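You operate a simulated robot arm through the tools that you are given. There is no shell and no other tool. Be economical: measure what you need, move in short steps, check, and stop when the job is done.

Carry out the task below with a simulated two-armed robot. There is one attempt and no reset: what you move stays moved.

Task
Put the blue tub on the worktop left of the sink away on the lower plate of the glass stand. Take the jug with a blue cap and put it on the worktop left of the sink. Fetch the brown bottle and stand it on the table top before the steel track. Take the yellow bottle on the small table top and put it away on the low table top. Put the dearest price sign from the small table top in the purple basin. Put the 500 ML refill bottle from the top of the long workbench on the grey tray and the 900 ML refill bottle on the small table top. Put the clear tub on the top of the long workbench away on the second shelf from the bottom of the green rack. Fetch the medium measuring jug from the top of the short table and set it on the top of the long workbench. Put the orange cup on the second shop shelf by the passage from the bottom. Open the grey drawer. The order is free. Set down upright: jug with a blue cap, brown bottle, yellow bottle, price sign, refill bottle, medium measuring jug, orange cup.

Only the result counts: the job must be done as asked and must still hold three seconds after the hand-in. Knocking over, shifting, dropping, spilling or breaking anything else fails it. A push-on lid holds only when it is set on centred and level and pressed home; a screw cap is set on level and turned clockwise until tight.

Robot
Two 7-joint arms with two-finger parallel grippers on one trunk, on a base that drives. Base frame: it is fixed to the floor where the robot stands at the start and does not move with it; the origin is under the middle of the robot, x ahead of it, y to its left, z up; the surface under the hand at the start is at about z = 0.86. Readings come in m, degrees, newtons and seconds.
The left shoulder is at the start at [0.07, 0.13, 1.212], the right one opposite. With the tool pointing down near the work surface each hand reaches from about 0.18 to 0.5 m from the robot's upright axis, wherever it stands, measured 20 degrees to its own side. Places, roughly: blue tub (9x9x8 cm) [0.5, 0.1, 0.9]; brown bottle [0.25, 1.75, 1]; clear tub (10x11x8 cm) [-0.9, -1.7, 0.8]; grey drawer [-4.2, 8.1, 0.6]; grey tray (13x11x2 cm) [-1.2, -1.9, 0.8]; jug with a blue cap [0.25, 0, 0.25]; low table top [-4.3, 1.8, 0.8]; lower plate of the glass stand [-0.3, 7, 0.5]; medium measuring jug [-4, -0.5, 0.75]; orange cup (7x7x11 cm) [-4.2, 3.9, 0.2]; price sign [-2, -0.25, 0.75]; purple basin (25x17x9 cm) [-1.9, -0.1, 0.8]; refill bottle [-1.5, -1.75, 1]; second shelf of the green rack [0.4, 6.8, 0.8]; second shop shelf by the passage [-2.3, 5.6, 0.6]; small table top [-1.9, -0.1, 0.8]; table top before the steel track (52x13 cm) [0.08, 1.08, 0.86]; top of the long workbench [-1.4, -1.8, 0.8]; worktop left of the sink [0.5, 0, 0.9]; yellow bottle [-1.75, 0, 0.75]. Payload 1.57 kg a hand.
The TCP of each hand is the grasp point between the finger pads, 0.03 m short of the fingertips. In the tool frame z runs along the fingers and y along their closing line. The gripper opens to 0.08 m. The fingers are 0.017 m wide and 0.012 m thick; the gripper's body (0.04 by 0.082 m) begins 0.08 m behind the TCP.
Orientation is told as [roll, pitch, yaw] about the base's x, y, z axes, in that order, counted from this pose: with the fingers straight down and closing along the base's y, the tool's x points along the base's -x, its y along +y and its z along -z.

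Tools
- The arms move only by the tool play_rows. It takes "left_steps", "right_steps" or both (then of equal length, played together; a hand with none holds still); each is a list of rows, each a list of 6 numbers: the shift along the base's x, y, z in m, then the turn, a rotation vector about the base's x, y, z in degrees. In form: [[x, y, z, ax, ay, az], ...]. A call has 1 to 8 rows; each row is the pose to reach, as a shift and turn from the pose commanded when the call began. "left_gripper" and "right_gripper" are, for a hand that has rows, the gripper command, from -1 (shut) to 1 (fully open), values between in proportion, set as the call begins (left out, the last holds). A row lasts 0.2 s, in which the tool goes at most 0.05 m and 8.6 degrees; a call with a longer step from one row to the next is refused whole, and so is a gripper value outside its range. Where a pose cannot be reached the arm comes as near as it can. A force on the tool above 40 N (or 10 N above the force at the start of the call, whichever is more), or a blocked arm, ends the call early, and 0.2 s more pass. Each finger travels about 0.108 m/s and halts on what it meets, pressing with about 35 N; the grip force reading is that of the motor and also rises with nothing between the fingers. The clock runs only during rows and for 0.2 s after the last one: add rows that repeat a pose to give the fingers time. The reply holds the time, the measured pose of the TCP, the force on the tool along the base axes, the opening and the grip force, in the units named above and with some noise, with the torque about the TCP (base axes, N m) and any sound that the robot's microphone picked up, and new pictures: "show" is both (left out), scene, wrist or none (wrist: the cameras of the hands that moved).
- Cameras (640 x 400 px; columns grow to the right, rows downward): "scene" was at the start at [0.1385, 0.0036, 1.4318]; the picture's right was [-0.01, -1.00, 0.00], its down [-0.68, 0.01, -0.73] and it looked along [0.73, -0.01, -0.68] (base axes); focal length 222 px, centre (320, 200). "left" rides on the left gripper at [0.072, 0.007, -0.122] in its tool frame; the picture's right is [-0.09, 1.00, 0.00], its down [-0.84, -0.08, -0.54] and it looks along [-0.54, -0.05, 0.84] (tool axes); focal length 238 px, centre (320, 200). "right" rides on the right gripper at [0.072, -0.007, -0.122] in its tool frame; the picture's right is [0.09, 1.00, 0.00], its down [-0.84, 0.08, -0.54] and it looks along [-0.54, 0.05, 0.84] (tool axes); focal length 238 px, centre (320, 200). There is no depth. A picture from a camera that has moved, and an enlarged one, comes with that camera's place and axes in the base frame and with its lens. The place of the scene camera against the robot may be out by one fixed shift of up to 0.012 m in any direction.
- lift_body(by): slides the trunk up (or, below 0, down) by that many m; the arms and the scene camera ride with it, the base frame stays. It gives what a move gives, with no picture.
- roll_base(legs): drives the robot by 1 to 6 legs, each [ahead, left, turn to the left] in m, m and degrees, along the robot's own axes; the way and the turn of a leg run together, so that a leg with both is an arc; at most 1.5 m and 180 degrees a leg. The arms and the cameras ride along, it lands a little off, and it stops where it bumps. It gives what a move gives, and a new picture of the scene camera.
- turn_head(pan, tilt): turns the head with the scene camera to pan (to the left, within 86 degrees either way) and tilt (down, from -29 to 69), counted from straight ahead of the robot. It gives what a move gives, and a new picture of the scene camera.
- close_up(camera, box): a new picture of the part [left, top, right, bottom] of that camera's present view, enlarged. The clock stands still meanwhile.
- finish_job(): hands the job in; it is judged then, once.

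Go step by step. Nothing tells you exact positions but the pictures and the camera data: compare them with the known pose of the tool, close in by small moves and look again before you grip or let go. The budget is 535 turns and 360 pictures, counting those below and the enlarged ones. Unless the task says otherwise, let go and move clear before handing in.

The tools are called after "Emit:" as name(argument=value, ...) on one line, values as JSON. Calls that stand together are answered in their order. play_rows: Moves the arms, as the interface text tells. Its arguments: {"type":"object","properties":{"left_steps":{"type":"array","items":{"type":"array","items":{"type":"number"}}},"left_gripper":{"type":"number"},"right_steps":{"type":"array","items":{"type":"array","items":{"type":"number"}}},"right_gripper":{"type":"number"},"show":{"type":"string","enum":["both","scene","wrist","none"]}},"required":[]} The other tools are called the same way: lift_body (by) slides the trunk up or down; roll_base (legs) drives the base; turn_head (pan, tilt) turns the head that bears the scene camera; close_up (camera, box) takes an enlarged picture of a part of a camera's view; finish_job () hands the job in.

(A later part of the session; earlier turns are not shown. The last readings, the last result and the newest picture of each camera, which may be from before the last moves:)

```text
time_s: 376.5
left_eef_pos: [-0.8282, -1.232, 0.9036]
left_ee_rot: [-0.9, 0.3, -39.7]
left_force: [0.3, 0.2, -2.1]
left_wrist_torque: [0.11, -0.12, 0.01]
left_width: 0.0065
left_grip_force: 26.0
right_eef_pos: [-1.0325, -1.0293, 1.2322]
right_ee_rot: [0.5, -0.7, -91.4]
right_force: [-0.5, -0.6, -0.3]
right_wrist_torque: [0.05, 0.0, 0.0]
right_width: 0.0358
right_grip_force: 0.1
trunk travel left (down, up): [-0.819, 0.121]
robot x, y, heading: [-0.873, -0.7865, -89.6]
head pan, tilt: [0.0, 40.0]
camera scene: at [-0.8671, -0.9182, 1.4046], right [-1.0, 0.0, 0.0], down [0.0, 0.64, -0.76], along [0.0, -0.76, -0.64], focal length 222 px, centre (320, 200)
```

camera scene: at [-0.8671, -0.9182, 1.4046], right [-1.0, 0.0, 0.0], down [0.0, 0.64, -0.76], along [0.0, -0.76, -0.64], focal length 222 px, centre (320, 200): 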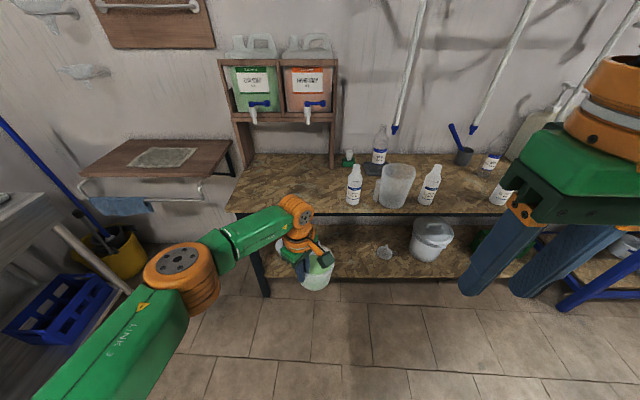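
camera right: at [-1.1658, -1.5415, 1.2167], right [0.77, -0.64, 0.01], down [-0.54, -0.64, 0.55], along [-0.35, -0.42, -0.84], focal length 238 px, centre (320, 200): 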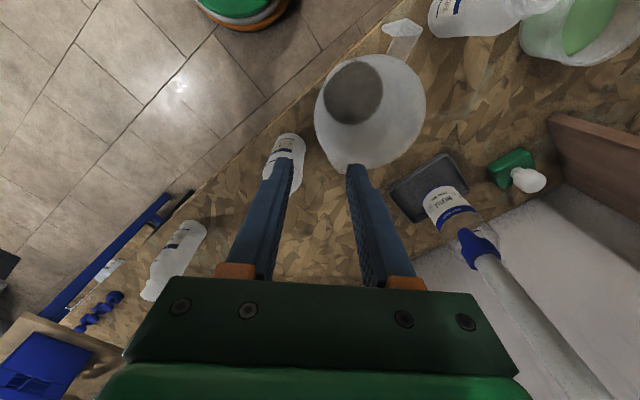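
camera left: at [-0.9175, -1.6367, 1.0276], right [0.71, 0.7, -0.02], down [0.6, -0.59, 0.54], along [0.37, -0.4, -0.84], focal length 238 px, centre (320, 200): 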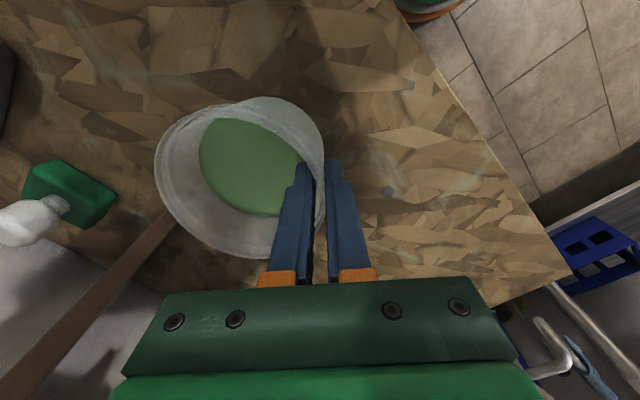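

I'll deliver the clear tub with the left hand first. I turn around and drive north along the aisle.

Emit:
roll_base(legs=[[0, 0, 90], [0, 0, 90], [1.5, 0, 0], [1.5, 0, 0], [1.3, 0, 0]])

Emit:
turn_head(pan=-15, tilt=20)

```text
time_s: 404.7
left_eef_pos: [-1.102, 3.9311, 0.9057]
left_ee_rot: [-0.9, 0.3, 143.4]
left_force: [0.2, 0.4, -1.6]
left_wrist_torque: [-0.07, 0.08, -0.02]
left_width: 0.0063
left_grip_force: 25.6
right_eef_pos: [-0.8864, 3.7369, 1.2325]
right_ee_rot: [0.6, -0.8, 92.0]
right_force: [0.3, -0.6, -0.6]
right_wrist_torque: [0.03, 0.0, -0.02]
right_width: 0.0359
right_grip_force: 0.0
trunk travel left (down, up): [-0.819, 0.121]
robot x, y, heading: [-1.0367, 3.4884, 93.9]
head pan, tilt: [0.0, 40.0]
camera scene: at [-1.0358, 3.6274, 1.4049], right [1.0, 0.06, 0.0], down [0.04, -0.64, -0.77], along [-0.05, 0.76, -0.64], focal length 222 px, centre (320, 200)
```

scene: 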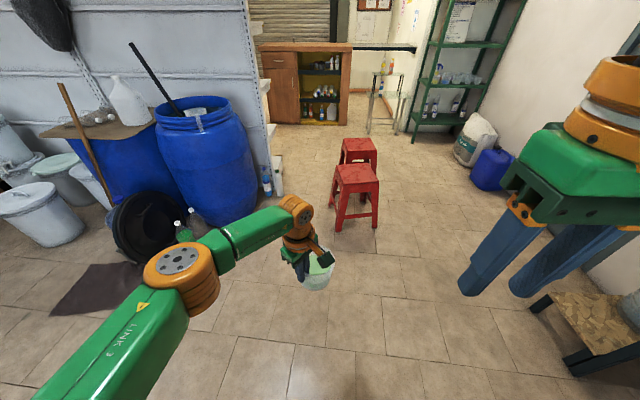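

```text
time_s: 405.5
left_eef_pos: [-1.1028, 3.9308, 0.9049]
left_ee_rot: [-0.9, 0.2, 143.6]
left_force: [0.6, 0.3, -2.6]
left_wrist_torque: [-0.09, 0.07, -0.01]
left_width: 0.0065
left_grip_force: 26.9
right_eef_pos: [-0.8869, 3.7373, 1.2319]
right_ee_rot: [0.4, -0.8, 92.0]
right_force: [0.1, -0.9, 0.2]
right_wrist_torque: [0.02, 0.0, 0.01]
right_width: 0.0357
right_grip_force: 0.0
trunk travel left (down, up): [-0.819, 0.121]
robot x, y, heading: [-1.0302, 3.4872, 93.7]
head pan, tilt: [-15.0, 20.0]
camera scene: at [-1.0121, 3.6346, 1.4362], right [0.98, -0.2, 0.0], down [-0.07, -0.34, -0.94], along [0.19, 0.92, -0.34], focal length 222 px, centre (320, 200)
```

scene: 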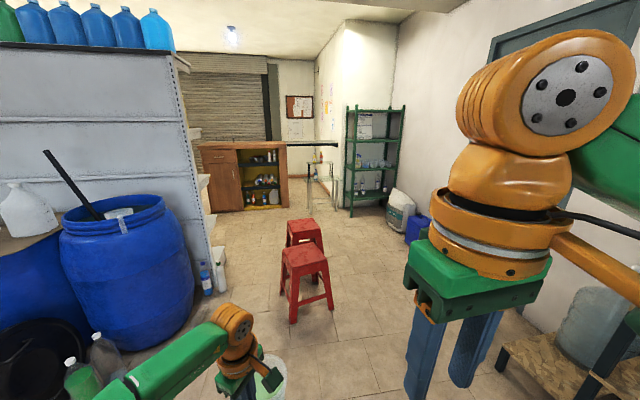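

Green rack and glass stand are ahead at the end. I drive diagonally to x≈−0.27, then forward past the red stools to y≈5.6.

Emit:
roll_base(legs=[[0, 0, -3.7], [0.8, -0.76, 0], [1.3, 0, 0]])

Emit:
turn_head(pan=-15, tilt=25)

```text
time_s: 417.9
left_eef_pos: [-0.2953, 6.0537, 0.9045]
left_ee_rot: [-0.9, 0.2, 140.2]
left_force: [0.3, 0.8, -1.6]
left_wrist_torque: [-0.09, 0.07, 0.01]
left_width: 0.0068
left_grip_force: 26.3
right_eef_pos: [-0.0908, 5.8466, 1.232]
right_ee_rot: [0.5, -0.7, 88.8]
right_force: [0.0, -0.2, -0.2]
right_wrist_torque: [0.0, 0.0, 0.03]
right_width: 0.0363
right_grip_force: 0.0
trunk travel left (down, up): [-0.819, 0.121]
robot x, y, heading: [-0.2521, 5.6049, 90.5]
head pan, tilt: [-15.0, 20.0]
camera scene: at [-0.2215, 5.7514, 1.4363], right [0.97, -0.26, 0.0], down [-0.09, -0.33, -0.94], along [0.24, 0.91, -0.34], focal length 222 px, centre (320, 200)
```

scene: 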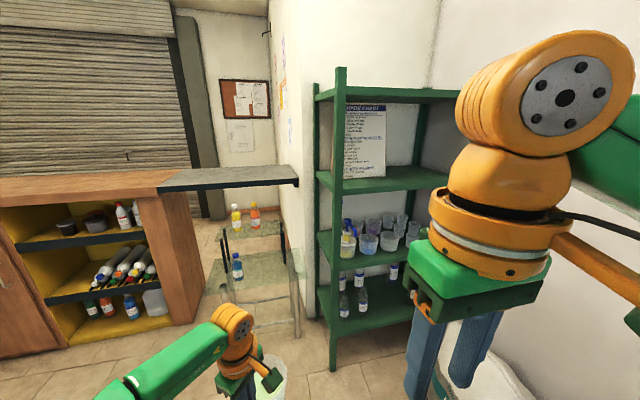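

```text
time_s: 418.5
left_eef_pos: [-0.2945, 6.0533, 0.9061]
left_ee_rot: [-1.0, 0.1, 140.3]
left_force: [-1.0, 0.0, -3.6]
left_wrist_torque: [-0.09, 0.04, 0.0]
left_width: 0.0063
left_grip_force: 26.1
right_eef_pos: [-0.0901, 5.8477, 1.2323]
right_ee_rot: [0.5, -0.8, 88.8]
right_force: [0.4, -0.5, -0.7]
right_wrist_torque: [0.04, -0.01, 0.03]
right_width: 0.0359
right_grip_force: 0.1
trunk travel left (down, up): [-0.819, 0.121]
robot x, y, heading: [-0.2476, 5.6084, 90.3]
head pan, tilt: [-15.0, 25.0]
camera scene: at [-0.2218, 5.751, 1.4282], right [0.97, -0.26, 0.0], down [-0.11, -0.41, -0.91], along [0.23, 0.88, -0.42], focal length 222 px, centre (320, 200)
```

scene: 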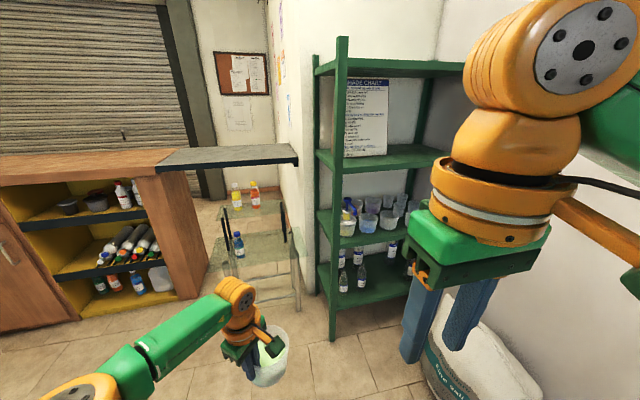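

Emit:
close_up(camera="scene", box=[300, 140, 460, 270])

```text
3.08 times, centred on (380, 205) of scene
camera zoom: at [-0.2218, 5.751, 1.4282], right [0.97, -0.26, 0.0], down [-0.11, -0.41, -0.91], along [0.23, 0.88, -0.42], focal length 683 px, centre (135, 185)
```

zoom: 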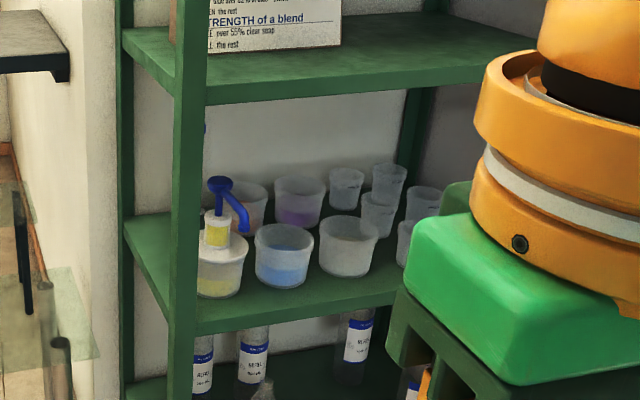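

The second shelf (z≈0.71) has tubs in the left half; I shift right 0.3 m to see its right part.

Emit:
roll_base(legs=[[0, -0.3, 0]])

Emit:
turn_head(pan=-4, tilt=30)

```text
time_s: 420.6
left_eef_pos: [0.0013, 6.0528, 0.906]
left_ee_rot: [-1.1, 0.3, 140.0]
left_force: [-0.4, -0.7, -2.7]
left_wrist_torque: [-0.11, 0.07, 0.0]
left_width: 0.0066
left_grip_force: 26.7
right_eef_pos: [0.2031, 5.8473, 1.2329]
right_ee_rot: [0.5, -0.8, 88.4]
right_force: [0.5, -0.2, 0.2]
right_wrist_torque: [0.02, 0.0, 0.02]
right_width: 0.0359
right_grip_force: 0.0
trunk travel left (down, up): [-0.819, 0.121]
robot x, y, heading: [0.0443, 5.6063, 89.7]
head pan, tilt: [-15.0, 25.0]
camera scene: at [0.0718, 5.7513, 1.4282], right [0.97, -0.26, 0.0], down [-0.11, -0.41, -0.91], along [0.24, 0.87, -0.42], focal length 222 px, centre (320, 200)
```

scene: 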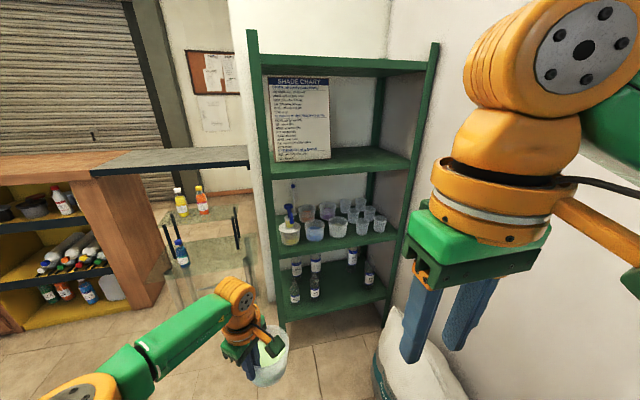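

```text
time_s: 421.3
left_eef_pos: [0.0037, 6.0542, 0.9063]
left_ee_rot: [-1.0, 0.2, 139.9]
left_force: [0.4, -0.2, -3.3]
left_wrist_torque: [-0.09, 0.04, 0.0]
left_width: 0.0064
left_grip_force: 26.0
right_eef_pos: [0.2053, 5.8481, 1.2338]
right_ee_rot: [0.5, -0.9, 88.3]
right_force: [-0.7, -0.3, 0.1]
right_wrist_torque: [0.01, 0.02, 0.02]
right_width: 0.036
right_grip_force: 0.0
trunk travel left (down, up): [-0.819, 0.121]
robot x, y, heading: [0.0471, 5.6034, 90.3]
head pan, tilt: [-4.0, 30.0]
camera scene: at [0.0571, 5.7525, 1.4202], right [1.0, -0.07, 0.0], down [-0.04, -0.5, -0.87], along [0.06, 0.86, -0.5], focal length 222 px, centre (320, 200)
```

scene: 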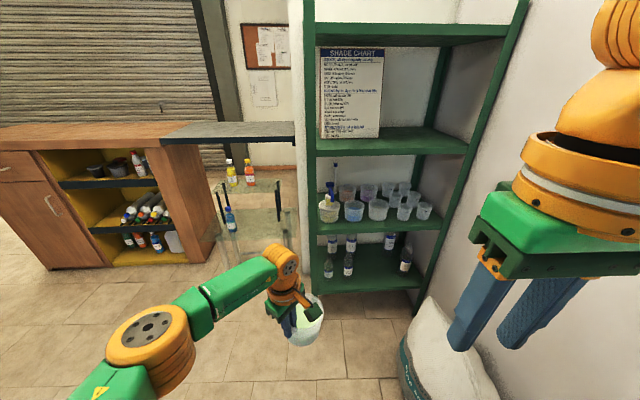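

Emit:
close_up(camera="scene", box=[300, 130, 480, 250])

```text
3.33 times, centred on (390, 190) of scene
camera zoom: at [0.0571, 5.7525, 1.4202], right [1.0, -0.07, 0.0], down [-0.04, -0.5, -0.87], along [0.06, 0.86, -0.5], focal length 740 px, centre (87, 233)
```

zoom: 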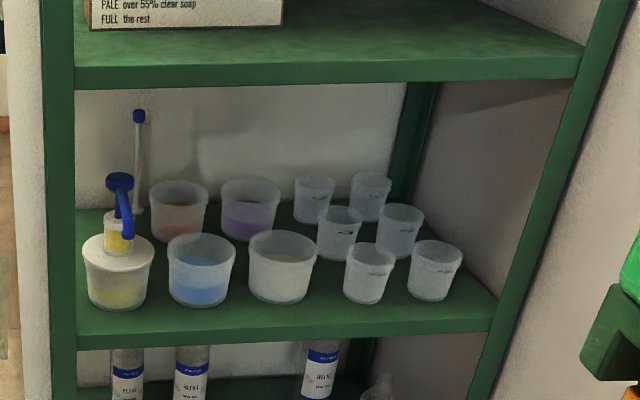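

The second shelf (z≈0.75) looks nearly full. I need a better view: drive 0.3 m closer and lower the trunk so the camera looks in under the third shelf.

Emit:
lift_body(by=-0.22)

Emit:
roll_base(legs=[[0.28, -0.1, 0]])

Emit:
close_up(camera="scene", box=[240, 60, 560, 260])

```text
time_s: 423.6
left_eef_pos: [0.004, 6.0529, 0.6851]
left_ee_rot: [-1.1, 0.2, 139.9]
left_force: [-0.2, -0.6, -2.5]
left_wrist_torque: [-0.05, 0.1, 0.03]
left_width: 0.0063
left_grip_force: 26.1
right_eef_pos: [0.206, 5.8463, 1.0128]
right_ee_rot: [0.5, -0.8, 88.4]
right_force: [0.8, 0.5, -0.5]
right_wrist_torque: [0.01, 0.01, -0.01]
right_width: 0.036
right_grip_force: 0.0
trunk travel left (down, up): [-0.599, 0.341]
robot x, y, heading: [0.047, 5.606, 89.8]
head pan, tilt: [-4.0, 30.0]
```

```text
time_s: 425.6
left_eef_pos: [0.1003, 6.329, 0.6862]
left_ee_rot: [-1.0, 0.3, 140.2]
left_force: [0.3, -0.5, -2.1]
left_wrist_torque: [-0.08, 0.05, 0.0]
left_width: 0.0065
left_grip_force: 26.0
right_eef_pos: [0.3047, 6.1225, 1.0121]
right_ee_rot: [0.4, -0.9, 88.8]
right_force: [-0.5, -0.7, -0.7]
right_wrist_torque: [0.01, 0.0, 0.03]
right_width: 0.0362
right_grip_force: 0.1
trunk travel left (down, up): [-0.599, 0.341]
robot x, y, heading: [0.1422, 5.8869, 90.1]
head pan, tilt: [-4.0, 30.0]
camera scene: at [0.1552, 6.0275, 1.2003], right [1.0, -0.07, 0.0], down [-0.03, -0.5, -0.87], along [0.06, 0.86, -0.5], focal length 222 px, centre (320, 200)
```

scene: 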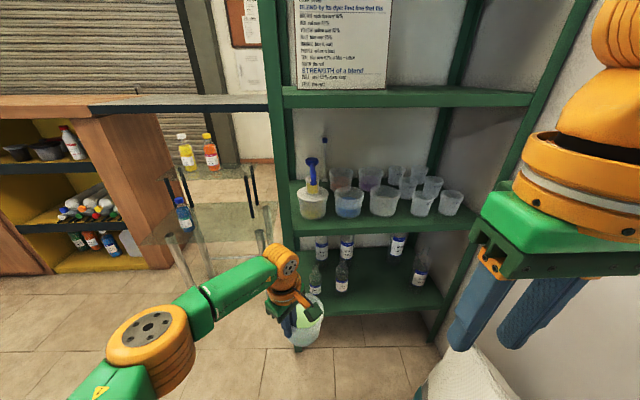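

```text
2.00 times, centred on (400, 160) of scene
camera zoom: at [0.1552, 6.0275, 1.2003], right [1.0, -0.07, 0.0], down [-0.03, -0.5, -0.87], along [0.06, 0.86, -0.5], focal length 444 px, centre (160, 280)
```

zoom: 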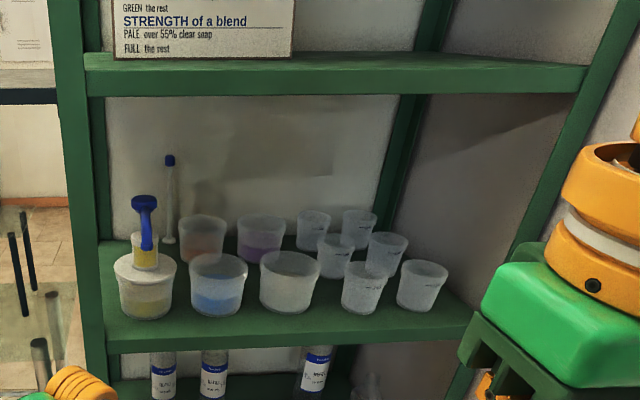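

Emit:
close_up(camera="scene", box=[280, 170, 490, 250])

```text
3.05 times, centred on (385, 210) of scene
camera zoom: at [0.1552, 6.0275, 1.2003], right [1.0, -0.07, 0.0], down [-0.03, -0.5, -0.87], along [0.06, 0.86, -0.5], focal length 677 px, centre (122, 170)
```

zoom: 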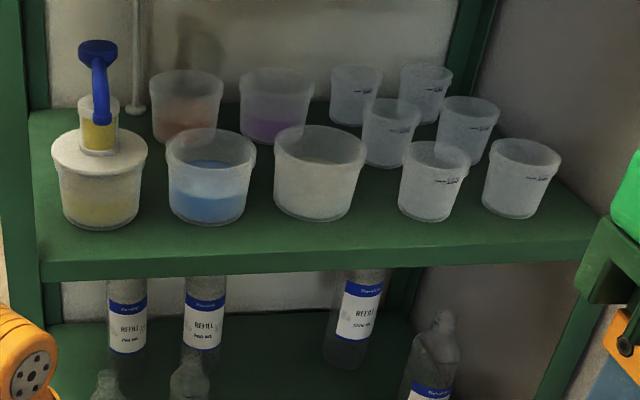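

The shelf is nearly full; only a ~5.5 cm front strip is free, with a pocket between the blue and white tubs (x≈0.368) where our tub's centre can sit at y≈6.63, inside the front edge (y≈6.613). I'll come in with the robot turned −15° to avoid the sack on the right.

Emit:
lift_body(by=0.165)

Emit:
roll_base(legs=[[0, 0, -15]])

Emit:
play_rows(left_steps=[[0.035, -0.009, 0, 0, 0, 0], [0.0695, -0.0186, 0, 0, 0, 0], [0.0695, -0.0186, 0, 0, 0, 0]], show="none")

```text
time_s: 427.5
left_eef_pos: [0.0991, 6.3295, 0.851]
left_ee_rot: [-1.1, 0.2, 140.1]
left_force: [0.4, -0.7, -2.2]
left_wrist_torque: [-0.09, 0.09, -0.01]
left_width: 0.0065
left_grip_force: 26.6
right_eef_pos: [0.3054, 6.1243, 1.177]
right_ee_rot: [0.5, -0.9, 88.7]
right_force: [-0.2, 0.6, 0.2]
right_wrist_torque: [0.02, 0.02, 0.02]
right_width: 0.036
right_grip_force: 0.0
trunk travel left (down, up): [-0.764, 0.176]
robot x, y, heading: [0.14, 5.8818, 89.9]
head pan, tilt: [-4.0, 30.0]
```

```text
time_s: 428.8
left_eef_pos: [0.2139, 6.3263, 0.8514]
left_ee_rot: [-1.1, 0.2, 125.4]
left_force: [0.5, 0.2, -1.0]
left_wrist_torque: [-0.07, 0.09, -0.01]
left_width: 0.0065
left_grip_force: 26.2
right_eef_pos: [0.3604, 6.0745, 1.1772]
right_ee_rot: [0.5, -0.7, 74.0]
right_force: [0.1, 0.1, 0.5]
right_wrist_torque: [0.03, 0.02, 0.0]
right_width: 0.0356
right_grip_force: 0.1
trunk travel left (down, up): [-0.764, 0.176]
robot x, y, heading: [0.1458, 5.8834, 75.8]
head pan, tilt: [-4.0, 30.0]
camera scene: at [0.1906, 6.0223, 1.3652], right [0.95, -0.32, 0.0], down [-0.16, -0.47, -0.87], along [0.28, 0.82, -0.5], focal length 222 px, centre (320, 200)
```

scene: 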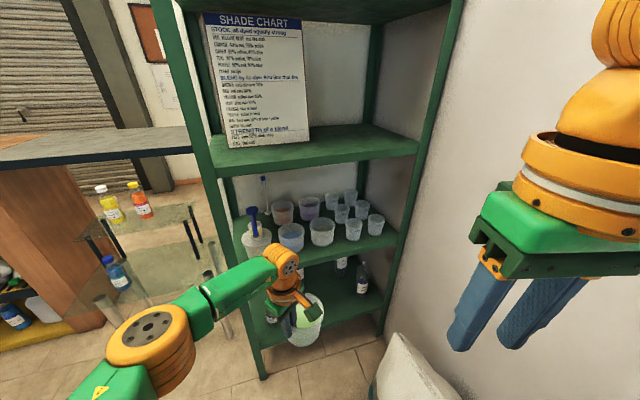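

```text
time_s: 429.6
left_eef_pos: [0.2705, 6.3066, 0.8506]
left_ee_rot: [-1.0, 0.2, 125.4]
left_force: [-0.2, 0.2, -1.7]
left_wrist_torque: [-0.05, 0.1, 0.01]
left_width: 0.0066
left_grip_force: 25.8
left hand out of reach, approached as far as the arm can: row 2, 3
right_eef_pos: [0.3602, 6.0742, 1.177]
right_ee_rot: [0.6, -0.8, 73.9]
right_force: [-0.1, 0.3, -0.4]
right_wrist_torque: [0.02, 0.02, -0.04]
right_width: 0.0359
right_grip_force: 0.0
trunk travel left (down, up): [-0.764, 0.176]
robot x, y, heading: [0.1399, 5.8825, 75.5]
head pan, tilt: [-4.0, 30.0]
```

I drive forward 0.22 m toward the pocket and check from the scene camera.

Emit:
roll_base(legs=[[0.22, 0.018, 0]])

Emit:
close_up(camera="left", box=[0, 0, 640, 400])

```text
time_s: 431.3
left_eef_pos: [0.3123, 6.5243, 0.8503]
left_ee_rot: [-1.1, 0.1, 125.1]
left_force: [-0.2, 0.2, -1.9]
left_wrist_torque: [-0.07, 0.12, -0.03]
left_width: 0.0063
left_grip_force: 25.7
right_eef_pos: [0.401, 6.292, 1.1772]
right_ee_rot: [0.5, -0.9, 73.5]
right_force: [0.5, -0.1, -0.4]
right_wrist_torque: [-0.01, -0.01, -0.03]
right_width: 0.0361
right_grip_force: 0.0
trunk travel left (down, up): [-0.764, 0.176]
robot x, y, heading: [0.1879, 6.0993, 75.0]
head pan, tilt: [-4.0, 30.0]
camera scene: at [0.2314, 6.2395, 1.3655], right [0.95, -0.32, 0.0], down [-0.16, -0.47, -0.87], along [0.28, 0.82, -0.5], focal length 222 px, centre (320, 200)
```

scene: 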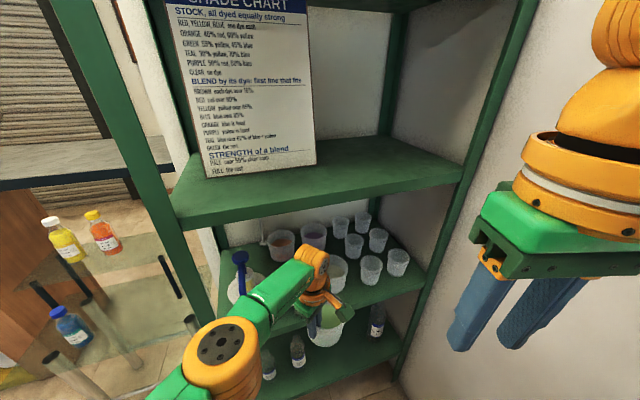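

```text
1.00 times, centred on (320, 200) of left (not enlarged: the box is as wide or as high as the picture)
camera zoom: at [0.3453, 6.4592, 0.9726], right [-0.87, -0.5, -0.02], down [-0.43, 0.72, 0.54], along [-0.26, 0.48, -0.84], focal length 238 px, centre (320, 200)
```

zoom: 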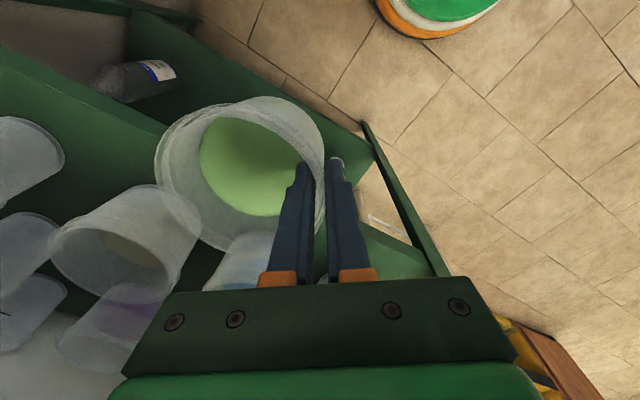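

Wrist view gives: shelf edge y≈6.600, white tub [0.428, 6.69], blue ≈[0.30, 6.69]; so our centre fits at ≈[0.363, 6.615]. I advance 5 cm first and check the gap.

Emit:
roll_base(legs=[[0.052, 0.006, 0]])

Emit:
close_up(camera="left", box=[0, 60, 480, 360])

```text
time_s: 432.2
left_eef_pos: [0.3202, 6.5733, 0.8525]
left_ee_rot: [-1.2, -0.1, 125.2]
left_force: [0.0, -0.8, -2.2]
left_wrist_torque: [0.02, 0.08, -0.02]
left_width: 0.0063
left_grip_force: 25.6
right_eef_pos: [0.4068, 6.3394, 1.1792]
right_ee_rot: [0.6, -1.0, 73.7]
right_force: [0.7, -0.2, 0.1]
right_wrist_torque: [0.06, 0.01, 0.0]
right_width: 0.0361
right_grip_force: 0.1
trunk travel left (down, up): [-0.764, 0.176]
robot x, y, heading: [0.1913, 6.1569, 75.1]
head pan, tilt: [-4.0, 30.0]
camera scene: at [0.2381, 6.2864, 1.366], right [0.95, -0.32, 0.0], down [-0.16, -0.47, -0.87], along [0.28, 0.82, -0.5], focal length 222 px, centre (320, 200)
```

scene: 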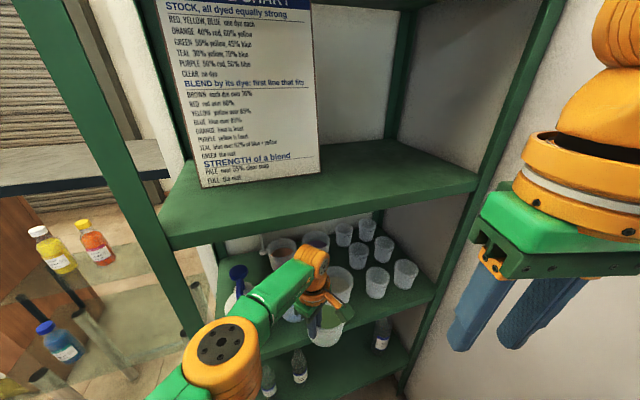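

```text
1.33 times, centred on (240, 210) of left
camera zoom: at [0.3519, 6.5076, 0.974], right [-0.87, -0.5, -0.02], down [-0.43, 0.72, 0.54], along [-0.26, 0.48, -0.84], focal length 318 px, centre (427, 187)
```

zoom: 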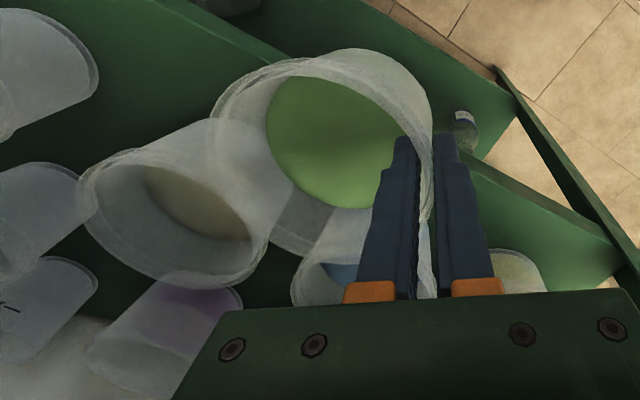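

Measured gaps show the strip is too shallow, but there is a free pocket between the four big tubs (centre ≈[0.363, 6.795]). To lower the tub in there under the third shelf I need a tilted right-hand grip on its side wall, so I'll back off and set the tub on the floor to regrasp.

Emit:
roll_base(legs=[[-0.38, 0, 0]])

Emit:
lift_body(by=-0.4)

Emit:
lift_body(by=-0.33)

```text
time_s: 434.6
left_eef_pos: [0.2216, 6.2136, 0.849]
left_ee_rot: [-0.9, 0.3, 125.4]
left_force: [0.4, 0.4, -2.3]
left_wrist_torque: [-0.05, 0.13, 0.0]
left_width: 0.0062
left_grip_force: 26.3
right_eef_pos: [0.3125, 5.9825, 1.177]
right_ee_rot: [0.5, -0.7, 73.8]
right_force: [0.0, 0.7, 0.2]
right_wrist_torque: [-0.02, 0.0, -0.02]
right_width: 0.036
right_grip_force: 0.1
trunk travel left (down, up): [-0.764, 0.176]
robot x, y, heading: [0.098, 5.7886, 75.6]
head pan, tilt: [-4.0, 30.0]
camera scene: at [0.1429, 5.9294, 1.365], right [0.95, -0.32, 0.0], down [-0.16, -0.48, -0.86], along [0.28, 0.82, -0.5], focal length 222 px, centre (320, 200)
```

scene: 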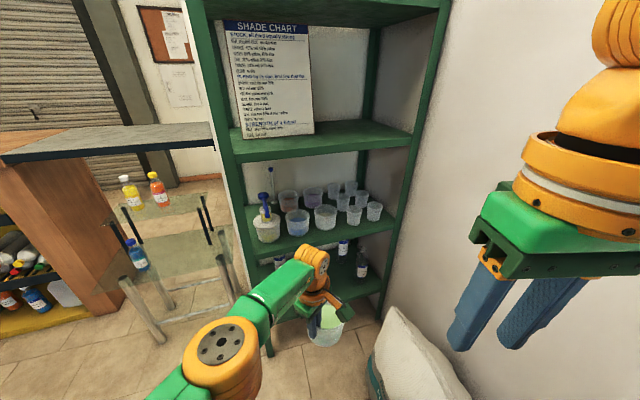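

```text
time_s: 438.5
left_eef_pos: [0.221, 6.2113, 0.45]
left_ee_rot: [-1.0, 0.3, 125.5]
left_force: [-1.2, 0.2, -1.9]
left_wrist_torque: [-0.07, 0.07, -0.01]
left_width: 0.0061
left_grip_force: 25.7
right_eef_pos: [0.3109, 5.9811, 0.7776]
right_ee_rot: [0.5, -0.8, 73.9]
right_force: [1.1, -0.2, -0.1]
right_wrist_torque: [-0.01, 0.02, 0.0]
right_width: 0.0361
right_grip_force: 0.0
trunk travel left (down, up): [-0.364, 0.576]
robot x, y, heading: [0.0953, 5.7851, 75.4]
head pan, tilt: [-4.0, 30.0]
```

```text
time_s: 441.7
left_eef_pos: [0.2213, 6.2127, 0.1189]
left_ee_rot: [-1.0, 0.2, 125.4]
left_force: [-0.1, 0.1, -2.6]
left_wrist_torque: [-0.07, 0.11, 0.02]
left_width: 0.0061
left_grip_force: 26.1
right_eef_pos: [0.3118, 5.98, 0.4467]
right_ee_rot: [0.6, -0.8, 74.0]
right_force: [0.4, -0.5, -0.5]
right_wrist_torque: [0.03, -0.03, 0.0]
right_width: 0.0362
right_grip_force: 0.0
trunk travel left (down, up): [-0.034, 0.906]
robot x, y, heading: [0.096, 5.7877, 75.4]
head pan, tilt: [-4.0, 30.0]
```

Emit:
lift_body(by=-0.03)

Emit:
play_rows(left_steps=[[0, 0, -0.004, 0, 0, 0], [0, 0, -0.008, 0, 0, 0], [0, 0, -0.012, 0, 0, 0], [0, 0, -0.016, 0, 0, 0], [0, 0, -0.02, 0, 0, 0], [0, 0, -0.024, 0, 0, 0]], show="none")

```text
time_s: 442.5
left_eef_pos: [0.2212, 6.2119, 0.0901]
left_ee_rot: [-1.1, 0.2, 125.4]
left_force: [0.6, 0.6, -2.3]
left_wrist_torque: [-0.09, 0.12, 0.02]
left_width: 0.0065
left_grip_force: 25.7
right_eef_pos: [0.3114, 5.9804, 0.4167]
right_ee_rot: [0.5, -0.8, 73.9]
right_force: [-0.1, 0.0, -0.2]
right_wrist_torque: [-0.04, 0.04, -0.03]
right_width: 0.0361
right_grip_force: 0.0
trunk travel left (down, up): [-0.004, 0.936]
robot x, y, heading: [0.0962, 5.7872, 75.7]
head pan, tilt: [-4.0, 30.0]
```

```text
time_s: 443.9
left_eef_pos: [0.2185, 6.2095, 0.068]
left_ee_rot: [-1.4, -0.1, 125.5]
left_force: [-6.4, 2.0, 26.6]
left_wrist_torque: [0.7, -0.84, 0.06]
left_width: 0.0083
left_grip_force: 27.3
left hand out of reach, approached as far as the arm can: row 4, 5, 6
right_eef_pos: [0.3104, 5.9786, 0.4189]
right_ee_rot: [0.6, -1.0, 73.9]
right_force: [-0.6, 0.2, 0.3]
right_wrist_torque: [-0.01, -0.01, 0.0]
right_width: 0.036
right_grip_force: 0.1
trunk travel left (down, up): [-0.004, 0.936]
robot x, y, heading: [0.0951, 5.7869, 75.4]
head pan, tilt: [-4.0, 30.0]
```

It stands on the floor. I release, lift the left hand and swing it left, then look down.

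Emit:
play_rows(left_steps=[[0, 0, 0.004, 0, 0, 0], [0, 0, 0.004, 0, 0, 0], [0, 0, 0.004, 0, 0, 0]], left_gripper=-0.2, show="none")

Emit:
play_rows(left_steps=[[0, 0, 0.05, 0, 0, 0], [0, 0, 0.1, 0, 0, 0], [-0.03, 0, 0.14, 0, 0, 0], [-0.07, 0.0, 0.17, 0, 0, 0], [-0.11, -0.02, 0.19, 0, 0, -8], [-0.14, -0.05, 0.2, 0, 0, -16], [-0.16, -0.08, 0.2, 0, 0, -24], [-0.17, -0.1, 0.2, 0, 0, -32]], show="none")

Emit:
turn_head(pan=-4, tilt=50)

```text
time_s: 444.7
left_eef_pos: [0.2188, 6.2082, 0.0698]
left_ee_rot: [-0.9, 0.3, 125.5]
left_force: [-0.1, 0.8, -0.6]
left_wrist_torque: [0.03, 0.0, -0.01]
left_width: 0.0321
left_grip_force: 0.1
right_eef_pos: [0.3117, 5.9802, 0.4173]
right_ee_rot: [0.6, -0.8, 73.9]
right_force: [-0.5, 0.1, -0.4]
right_wrist_torque: [-0.01, 0.01, 0.03]
right_width: 0.0361
right_grip_force: 0.0
trunk travel left (down, up): [-0.004, 0.936]
robot x, y, heading: [0.0952, 5.7905, 75.3]
head pan, tilt: [-4.0, 30.0]
```

```text
time_s: 446.5
left_eef_pos: [0.05, 6.1096, 0.2694]
left_ee_rot: [-1.0, 0.2, 93.3]
left_force: [0.1, 0.6, -1.0]
left_wrist_torque: [-0.01, -0.01, -0.01]
left_width: 0.0319
left_grip_force: 0.0
right_eef_pos: [0.3102, 5.9796, 0.418]
right_ee_rot: [0.5, -0.8, 73.9]
right_force: [0.1, 0.1, -0.3]
right_wrist_torque: [-0.01, -0.03, 0.0]
right_width: 0.0361
right_grip_force: 0.0
trunk travel left (down, up): [-0.004, 0.936]
robot x, y, heading: [0.094, 5.7887, 75.4]
head pan, tilt: [-4.0, 30.0]
```

```text
time_s: 447.3
left_eef_pos: [0.0487, 6.1087, 0.2695]
left_ee_rot: [-1.0, 0.2, 93.4]
left_force: [-0.5, 0.1, -0.3]
left_wrist_torque: [0.0, 0.03, 0.0]
left_width: 0.0319
left_grip_force: 0.0
right_eef_pos: [0.3113, 5.9803, 0.4184]
right_ee_rot: [0.5, -0.8, 73.9]
right_force: [-0.6, -0.5, 0.0]
right_wrist_torque: [0.0, -0.02, 0.02]
right_width: 0.0362
right_grip_force: 0.2
trunk travel left (down, up): [-0.004, 0.936]
robot x, y, heading: [0.0936, 5.7867, 75.6]
head pan, tilt: [-4.0, 50.0]
camera scene: at [0.1378, 5.9143, 0.5758], right [0.95, -0.32, 0.0], down [-0.24, -0.73, -0.64], along [0.21, 0.61, -0.77], focal length 222 px, centre (320, 200)
```

scene: 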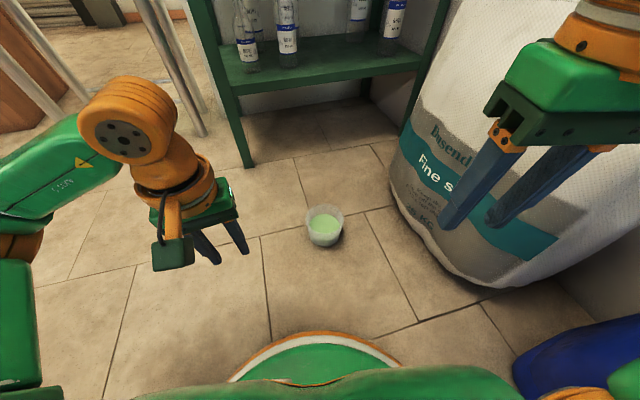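

The tub stands on the floor at ≈[0.262, 6.24]. I pitch the right hand 55° forward and bring it behind the tub's right wall.

Emit:
play_rows(right_steps=[[0, 0.01, -0.01, 6.65, -1.73, 0], [-0.005, 0.03, -0.03, 13.3, -3.5, 0], [-0.01, 0.05, -0.05, 20, -5.2, 0], [-0.01, 0.07, -0.07, 26.6, -6.9, 0], [-0.015, 0.09, -0.09, 33.3, -8.7, 0], [-0.02, 0.1, -0.11, 39.9, -10.4, 0], [-0.02, 0.11, -0.13, 46.6, -12.1, 0], [-0.023, 0.12, -0.15, 53.2, -13.9, 0]], right_gripper=0.3, show="none")

Emit:
play_rows(right_steps=[[0, 0.02, -0.03, 1, 3.7, 0], [0, 0.035, -0.06, 1.9, 7.3, 0], [0, 0.045, -0.09, 1.9, 7.3, 0], [0, 0.045, -0.11, 1.9, 7.3, 0], [0, 0.045, -0.11, 1.9, 7.3, 0]], show="wrist")

```text
time_s: 449.1
left_eef_pos: [0.0491, 6.1073, 0.2701]
left_ee_rot: [-0.9, 0.1, 93.4]
left_force: [0.3, -0.6, 0.3]
left_wrist_torque: [0.01, -0.02, 0.0]
left_width: 0.032
left_grip_force: 0.1
right_eef_pos: [0.2723, 6.1399, 0.2761]
right_ee_rot: [2.5, -55.7, 72.8]
right_force: [-0.9, 0.5, -0.3]
right_wrist_torque: [-0.02, 0.01, 0.03]
right_width: 0.052
right_grip_force: 0.1
right hand out of reach, approached as far as the arm can: row 6, 7, 8
trunk travel left (down, up): [-0.004, 0.936]
robot x, y, heading: [0.096, 5.7902, 75.6]
head pan, tilt: [-4.0, 50.0]
```

```text
time_s: 450.3
left_eef_pos: [0.0497, 6.1082, 0.2691]
left_ee_rot: [-1.0, 0.1, 93.4]
left_force: [-0.1, 0.6, -1.0]
left_wrist_torque: [0.02, -0.01, 0.0]
left_width: 0.0323
left_grip_force: 0.1
right_eef_pos: [0.2713, 6.183, 0.1662]
right_ee_rot: [15.7, -54.7, 62.1]
right_force: [0.6, 0.4, 0.3]
right_wrist_torque: [-0.01, 0.02, 0.02]
right_width: 0.0521
right_grip_force: 0.0
trunk travel left (down, up): [-0.004, 0.936]
robot x, y, heading: [0.0968, 5.7872, 75.6]
head pan, tilt: [-4.0, 50.0]
camera right: at [0.2431, 6.0442, 0.1743], right [-0.97, 0.21, 0.08], down [0.08, 0.0, 1.0], along [0.21, 0.98, -0.02], focal length 238 px, centre (320, 200)
```

right: 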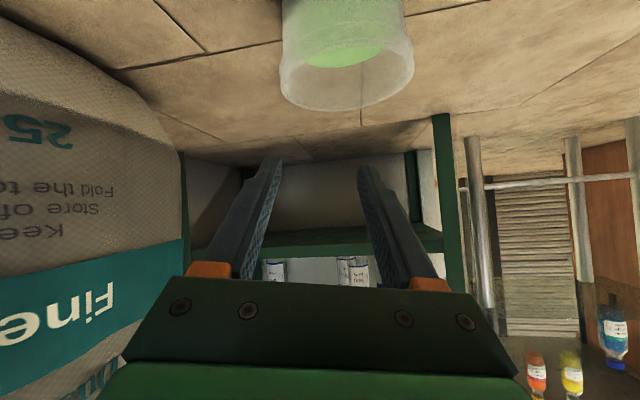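

I shift right to straddle the right wall and descend partway, then look.

Emit:
play_rows(right_steps=[[0.02, 0.0, -0.01, 0, 0, 0], [0.0343, 0.005, -0.025, 0, 0, 0], [0.0343, 0.015, -0.045, 0, 0, 0], [0.0343, 0.02, -0.055, 0, 0, 0], [0.0343, 0.02, -0.055, 0, 0, 0]], show="wrist")

```text
time_s: 451.5
left_eef_pos: [0.0494, 6.1079, 0.2698]
left_ee_rot: [-0.9, 0.1, 93.4]
left_force: [0.6, -0.3, 0.4]
left_wrist_torque: [-0.01, -0.02, -0.01]
left_width: 0.032
left_grip_force: 0.1
right_eef_pos: [0.3071, 6.2056, 0.1104]
right_ee_rot: [15.7, -54.7, 61.9]
right_force: [0.1, 0.1, -0.4]
right_wrist_torque: [-0.03, 0.02, -0.01]
right_width: 0.0519
right_grip_force: 0.0
trunk travel left (down, up): [-0.004, 0.936]
robot x, y, heading: [0.098, 5.7854, 75.4]
head pan, tilt: [-4.0, 50.0]
camera right: at [0.2779, 6.066, 0.1194], right [-0.97, 0.21, 0.08], down [0.08, 0.0, 1.0], along [0.21, 0.98, -0.02], focal length 238 px, centre (320, 200)
```

right: 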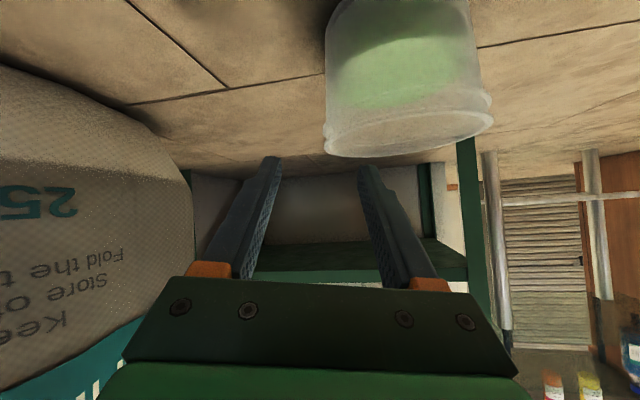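

Almost aligned. I make the final small move down and forward and check before closing.

Emit:
play_rows(right_steps=[[-0.004, 0.005, -0.012, 0, 0, 0], [-0.004, 0.01, -0.026, 0, 0, 0], [-0.004, 0.012, -0.036, 0, 0, 0], [-0.004, 0.012, -0.036, 0, 0, 0]], show="wrist")

```text
time_s: 452.5
left_eef_pos: [0.0483, 6.1082, 0.269]
left_ee_rot: [-1.0, 0.2, 93.4]
left_force: [1.0, -0.1, 0.6]
left_wrist_torque: [0.0, -0.01, 0.03]
left_width: 0.0319
left_grip_force: 0.1
right_eef_pos: [0.3029, 6.217, 0.0733]
right_ee_rot: [15.6, -54.7, 62.0]
right_force: [-0.3, 1.4, 1.3]
right_wrist_torque: [0.03, 0.01, -0.03]
right_width: 0.0518
right_grip_force: 0.0
trunk travel left (down, up): [-0.004, 0.936]
robot x, y, heading: [0.0994, 5.789, 75.3]
head pan, tilt: [-4.0, 50.0]
camera right: at [0.2735, 6.0784, 0.0837], right [-0.97, 0.21, 0.08], down [0.08, 0.0, 1.0], along [0.21, 0.98, -0.02], focal length 238 px, centre (320, 200)
```

right: 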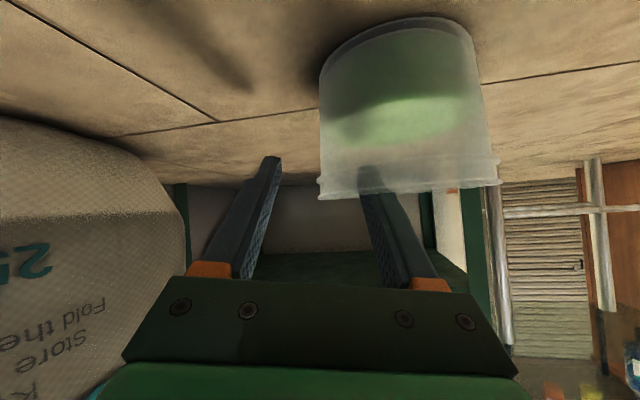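

Inner finger is inside, outer outside. I close and lift slightly.

Emit:
play_rows(right_steps=[[0, 0, 0, 0, 0, 0], [0, 0, 0, 0, 0, 0], [0, 0, 0, 0, 0, 0], [0, 0, 0, 0, 0, 0]], right_gripper=-1, show="none")

Emit:
play_rows(right_steps=[[0, 0, 0.01, 0, 0, 0], [0, 0, 0.025, 0, 0, 0], [0, 0, 0.04, 0, 0, 0], [0, 0, 0.06, 0, 0, 0], [0, 0, 0.06, 0, 0, 0]])

```text
time_s: 453.5
left_eef_pos: [0.0486, 6.1071, 0.2691]
left_ee_rot: [-1.1, 0.2, 93.4]
left_force: [0.2, 0.0, -0.7]
left_wrist_torque: [-0.04, 0.0, -0.01]
left_width: 0.0323
left_grip_force: 0.1
right_eef_pos: [0.3032, 6.2177, 0.0762]
right_ee_rot: [15.8, -54.8, 62.0]
right_force: [-1.7, 2.1, 3.9]
right_wrist_torque: [0.08, 0.11, -0.02]
right_width: 0.0107
right_grip_force: 28.4
trunk travel left (down, up): [-0.004, 0.936]
robot x, y, heading: [0.0957, 5.7867, 75.4]
head pan, tilt: [-4.0, 50.0]
```

```text
time_s: 454.7
left_eef_pos: [0.0491, 6.1085, 0.2691]
left_ee_rot: [-1.0, 0.1, 93.4]
left_force: [-1.7, 0.7, -0.7]
left_wrist_torque: [0.01, 0.0, 0.02]
left_width: 0.032
left_grip_force: 0.0
right_eef_pos: [0.3027, 6.2174, 0.1343]
right_ee_rot: [15.5, -54.7, 62.1]
right_force: [0.0, -0.1, -2.1]
right_wrist_torque: [-0.06, -0.11, -0.03]
right_width: 0.0106
right_grip_force: 28.9
trunk travel left (down, up): [-0.004, 0.936]
robot x, y, heading: [0.1001, 5.785, 75.3]
head pan, tilt: [-4.0, 50.0]
camera scene: at [0.1379, 5.9145, 0.5757], right [0.95, -0.32, 0.0], down [-0.24, -0.73, -0.64], along [0.21, 0.61, -0.77], focal length 222 px, centre (320, 200)
camera right: at [0.273, 6.0769, 0.1431], right [-0.97, 0.21, 0.08], down [0.08, 0.0, 1.0], along [0.21, 0.98, -0.02], focal length 238 px, centre (320, 200)
```

scene: 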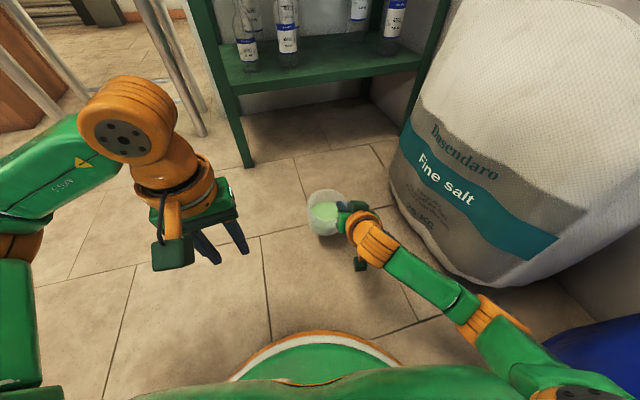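
right: 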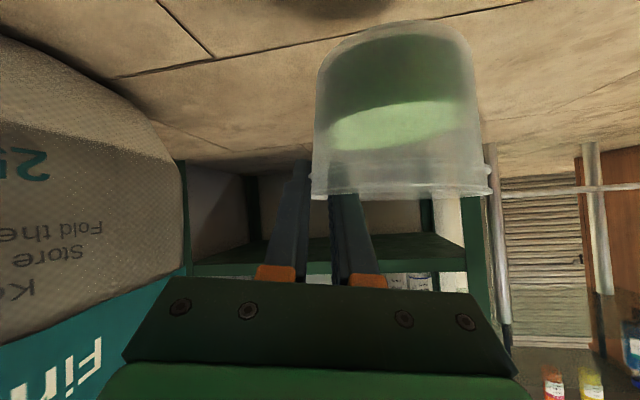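

The tub is held level by its right wall. I raise the trunk, tuck the left hand out of the way, and turn a few degrees for the approach.

Emit:
lift_body(by=0.4)

Emit:
lift_body(by=0.384)

Emit:
play_rows(left_steps=[[-0.03, -0.03, 0, 0, 0, 0], [-0.065, -0.06, 0, 0, 0, 0], [-0.1, -0.09, 0, 0, 0, 0], [-0.13, -0.12, 0, 0, 0, 0], [-0.162, -0.144, 0, 0, 0, 0], [-0.162, -0.144, 0, 0, 0, 0]], show="none")

Emit:
roll_base(legs=[[0, 0, -4.3], [0.3, 0.0, 0]])

```text
time_s: 458.5
left_eef_pos: [0.05, 6.1087, 0.6685]
left_ee_rot: [-1.0, 0.3, 93.5]
left_force: [-0.9, 0.2, -0.5]
left_wrist_torque: [0.01, -0.02, -0.02]
left_width: 0.032
left_grip_force: 0.1
right_eef_pos: [0.3028, 6.217, 0.5353]
right_ee_rot: [15.7, -54.8, 62.1]
right_force: [0.7, 0.2, -3.1]
right_wrist_torque: [-0.05, -0.13, 0.03]
right_width: 0.0103
right_grip_force: 28.3
trunk travel left (down, up): [-0.404, 0.536]
robot x, y, heading: [0.0976, 5.7884, 75.4]
head pan, tilt: [-4.0, 50.0]
```

```text
time_s: 462.2
left_eef_pos: [0.0497, 6.1092, 1.0526]
left_ee_rot: [-1.1, 0.3, 93.3]
left_force: [0.3, -0.2, -0.4]
left_wrist_torque: [-0.01, 0.01, 0.01]
left_width: 0.0318
left_grip_force: 0.0
right_eef_pos: [0.3037, 6.2166, 0.9167]
right_ee_rot: [15.7, -54.8, 62.1]
right_force: [-0.7, -0.1, -2.1]
right_wrist_torque: [-0.01, -0.09, 0.03]
right_width: 0.0101
right_grip_force: 28.1
trunk travel left (down, up): [-0.788, 0.152]
robot x, y, heading: [0.0927, 5.786, 75.5]
head pan, tilt: [-4.0, 50.0]
```

```text
time_s: 463.1
left_eef_pos: [-0.0598, 6.0229, 1.0642]
left_ee_rot: [-1.6, 0.3, 94.5]
left_force: [-0.5, 3.0, 10.4]
left_wrist_torque: [-1.18, 0.21, 0.01]
left_width: 0.032
left_grip_force: 0.1
left hand out of reach, approached as far as the arm can: row 3, 4
right_eef_pos: [0.3013, 6.2157, 0.9187]
right_ee_rot: [15.5, -54.7, 62.2]
right_force: [0.0, -0.2, -2.8]
right_wrist_torque: [-0.03, -0.09, 0.02]
right_width: 0.0102
right_grip_force: 28.7
trunk travel left (down, up): [-0.788, 0.152]
robot x, y, heading: [0.0968, 5.789, 75.2]
head pan, tilt: [-4.0, 50.0]
stopped in row 4 (left hand): the force on the tool passed its limit at 84 N (the readings are from after the stop); the commanded pose is now the measured one
```

```text
time_s: 465.7
left_eef_pos: [0.0584, 6.3182, 1.0646]
left_ee_rot: [-1.5, 0.1, 90.0]
left_force: [5.3, 7.3, 9.6]
left_wrist_torque: [-1.65, 0.91, 0.25]
left_width: 0.0322
left_grip_force: 0.0
right_eef_pos: [0.4322, 6.4799, 0.9182]
right_ee_rot: [15.8, -54.8, 57.6]
right_force: [-0.5, 0.0, -1.8]
right_wrist_torque: [-0.06, -0.1, -0.05]
right_width: 0.0099
right_grip_force: 28.3
trunk travel left (down, up): [-0.788, 0.152]
robot x, y, heading: [0.1932, 6.0716, 70.8]
head pan, tilt: [-4.0, 50.0]
camera scene: at [0.2445, 6.192, 1.3599], right [0.92, -0.39, 0.0], down [-0.3, -0.7, -0.64], along [0.25, 0.59, -0.77], focal length 222 px, centre (320, 200)
```

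scene: 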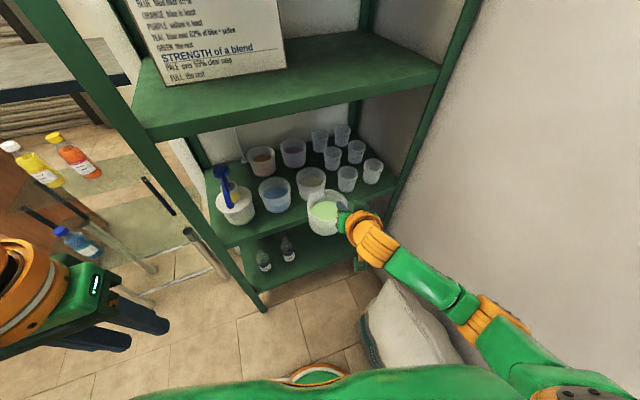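

The left hand is still near my own body and would meet the rack post; I move it 10 cm to −x. Then I shift the base left 11.5 cm and go forward 15 cm, looking again.

Emit:
play_rows(left_steps=[[-0.03, 0, 0, 0, 0, 0], [-0.065, 0, 0, 0, 0, 0], [-0.1, 0, 0, 0, 0, 0], [-0.1, 0, 0, 0, 0, 0]], show="none")

Emit:
roll_base(legs=[[0, 0.115, 0], [0.13, 0, 0]])

Emit:
close_up(camera="right", box=[0, 0, 640, 400])

```text
time_s: 466.0
left_eef_pos: [0.0517, 6.3202, 1.0657]
left_ee_rot: [-2.2, 0.4, 90.9]
left_force: [-0.3, 3.0, 4.5]
left_wrist_torque: [-0.65, 0.16, 0.05]
left_width: 0.032
left_grip_force: 0.1
right_eef_pos: [0.434, 6.4815, 0.9172]
right_ee_rot: [15.2, -54.6, 57.9]
right_force: [-0.1, 0.5, -1.5]
right_wrist_torque: [-0.09, -0.14, -0.02]
right_width: 0.0104
right_grip_force: 28.1
trunk travel left (down, up): [-0.788, 0.152]
robot x, y, heading: [0.1921, 6.0714, 70.8]
head pan, tilt: [-4.0, 50.0]
stopped in row 1 (left hand): the force on the tool passed its limit at 85 N (the readings are from after the stop); the commanded pose is now the measured one
```

```text
time_s: 468.1
left_eef_pos: [-0.0143, 6.4776, 1.065]
left_ee_rot: [-2.3, 0.2, 90.8]
left_force: [2.0, 4.2, 5.5]
left_wrist_torque: [-0.84, 0.45, 0.12]
left_width: 0.0319
left_grip_force: 0.1
right_eef_pos: [0.368, 6.6391, 0.9182]
right_ee_rot: [15.5, -54.8, 57.6]
right_force: [-0.1, -0.2, -2.1]
right_wrist_torque: [-0.04, -0.1, 0.03]
right_width: 0.0102
right_grip_force: 28.6
trunk travel left (down, up): [-0.788, 0.152]
robot x, y, heading: [0.1282, 6.2304, 70.9]
head pan, tilt: [-4.0, 50.0]
camera scene: at [0.1781, 6.3515, 1.36], right [0.92, -0.39, 0.0], down [-0.3, -0.7, -0.64], along [0.25, 0.59, -0.77], focal length 222 px, centre (320, 200)
```

scene: 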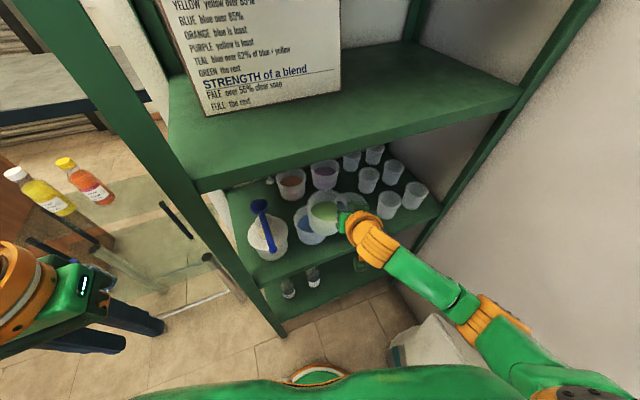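

```text
1.00 times, centred on (320, 200) of right (not enlarged: the box is as wide or as high as the picture)
camera zoom: at [0.3268, 6.5027, 0.9275], right [-0.96, 0.29, 0.08], down [0.08, 0.0, 1.0], along [0.29, 0.96, -0.02], focal length 238 px, centre (320, 200)
```

zoom: 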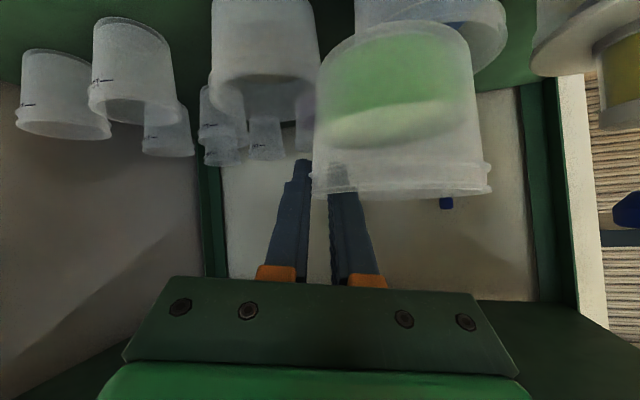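

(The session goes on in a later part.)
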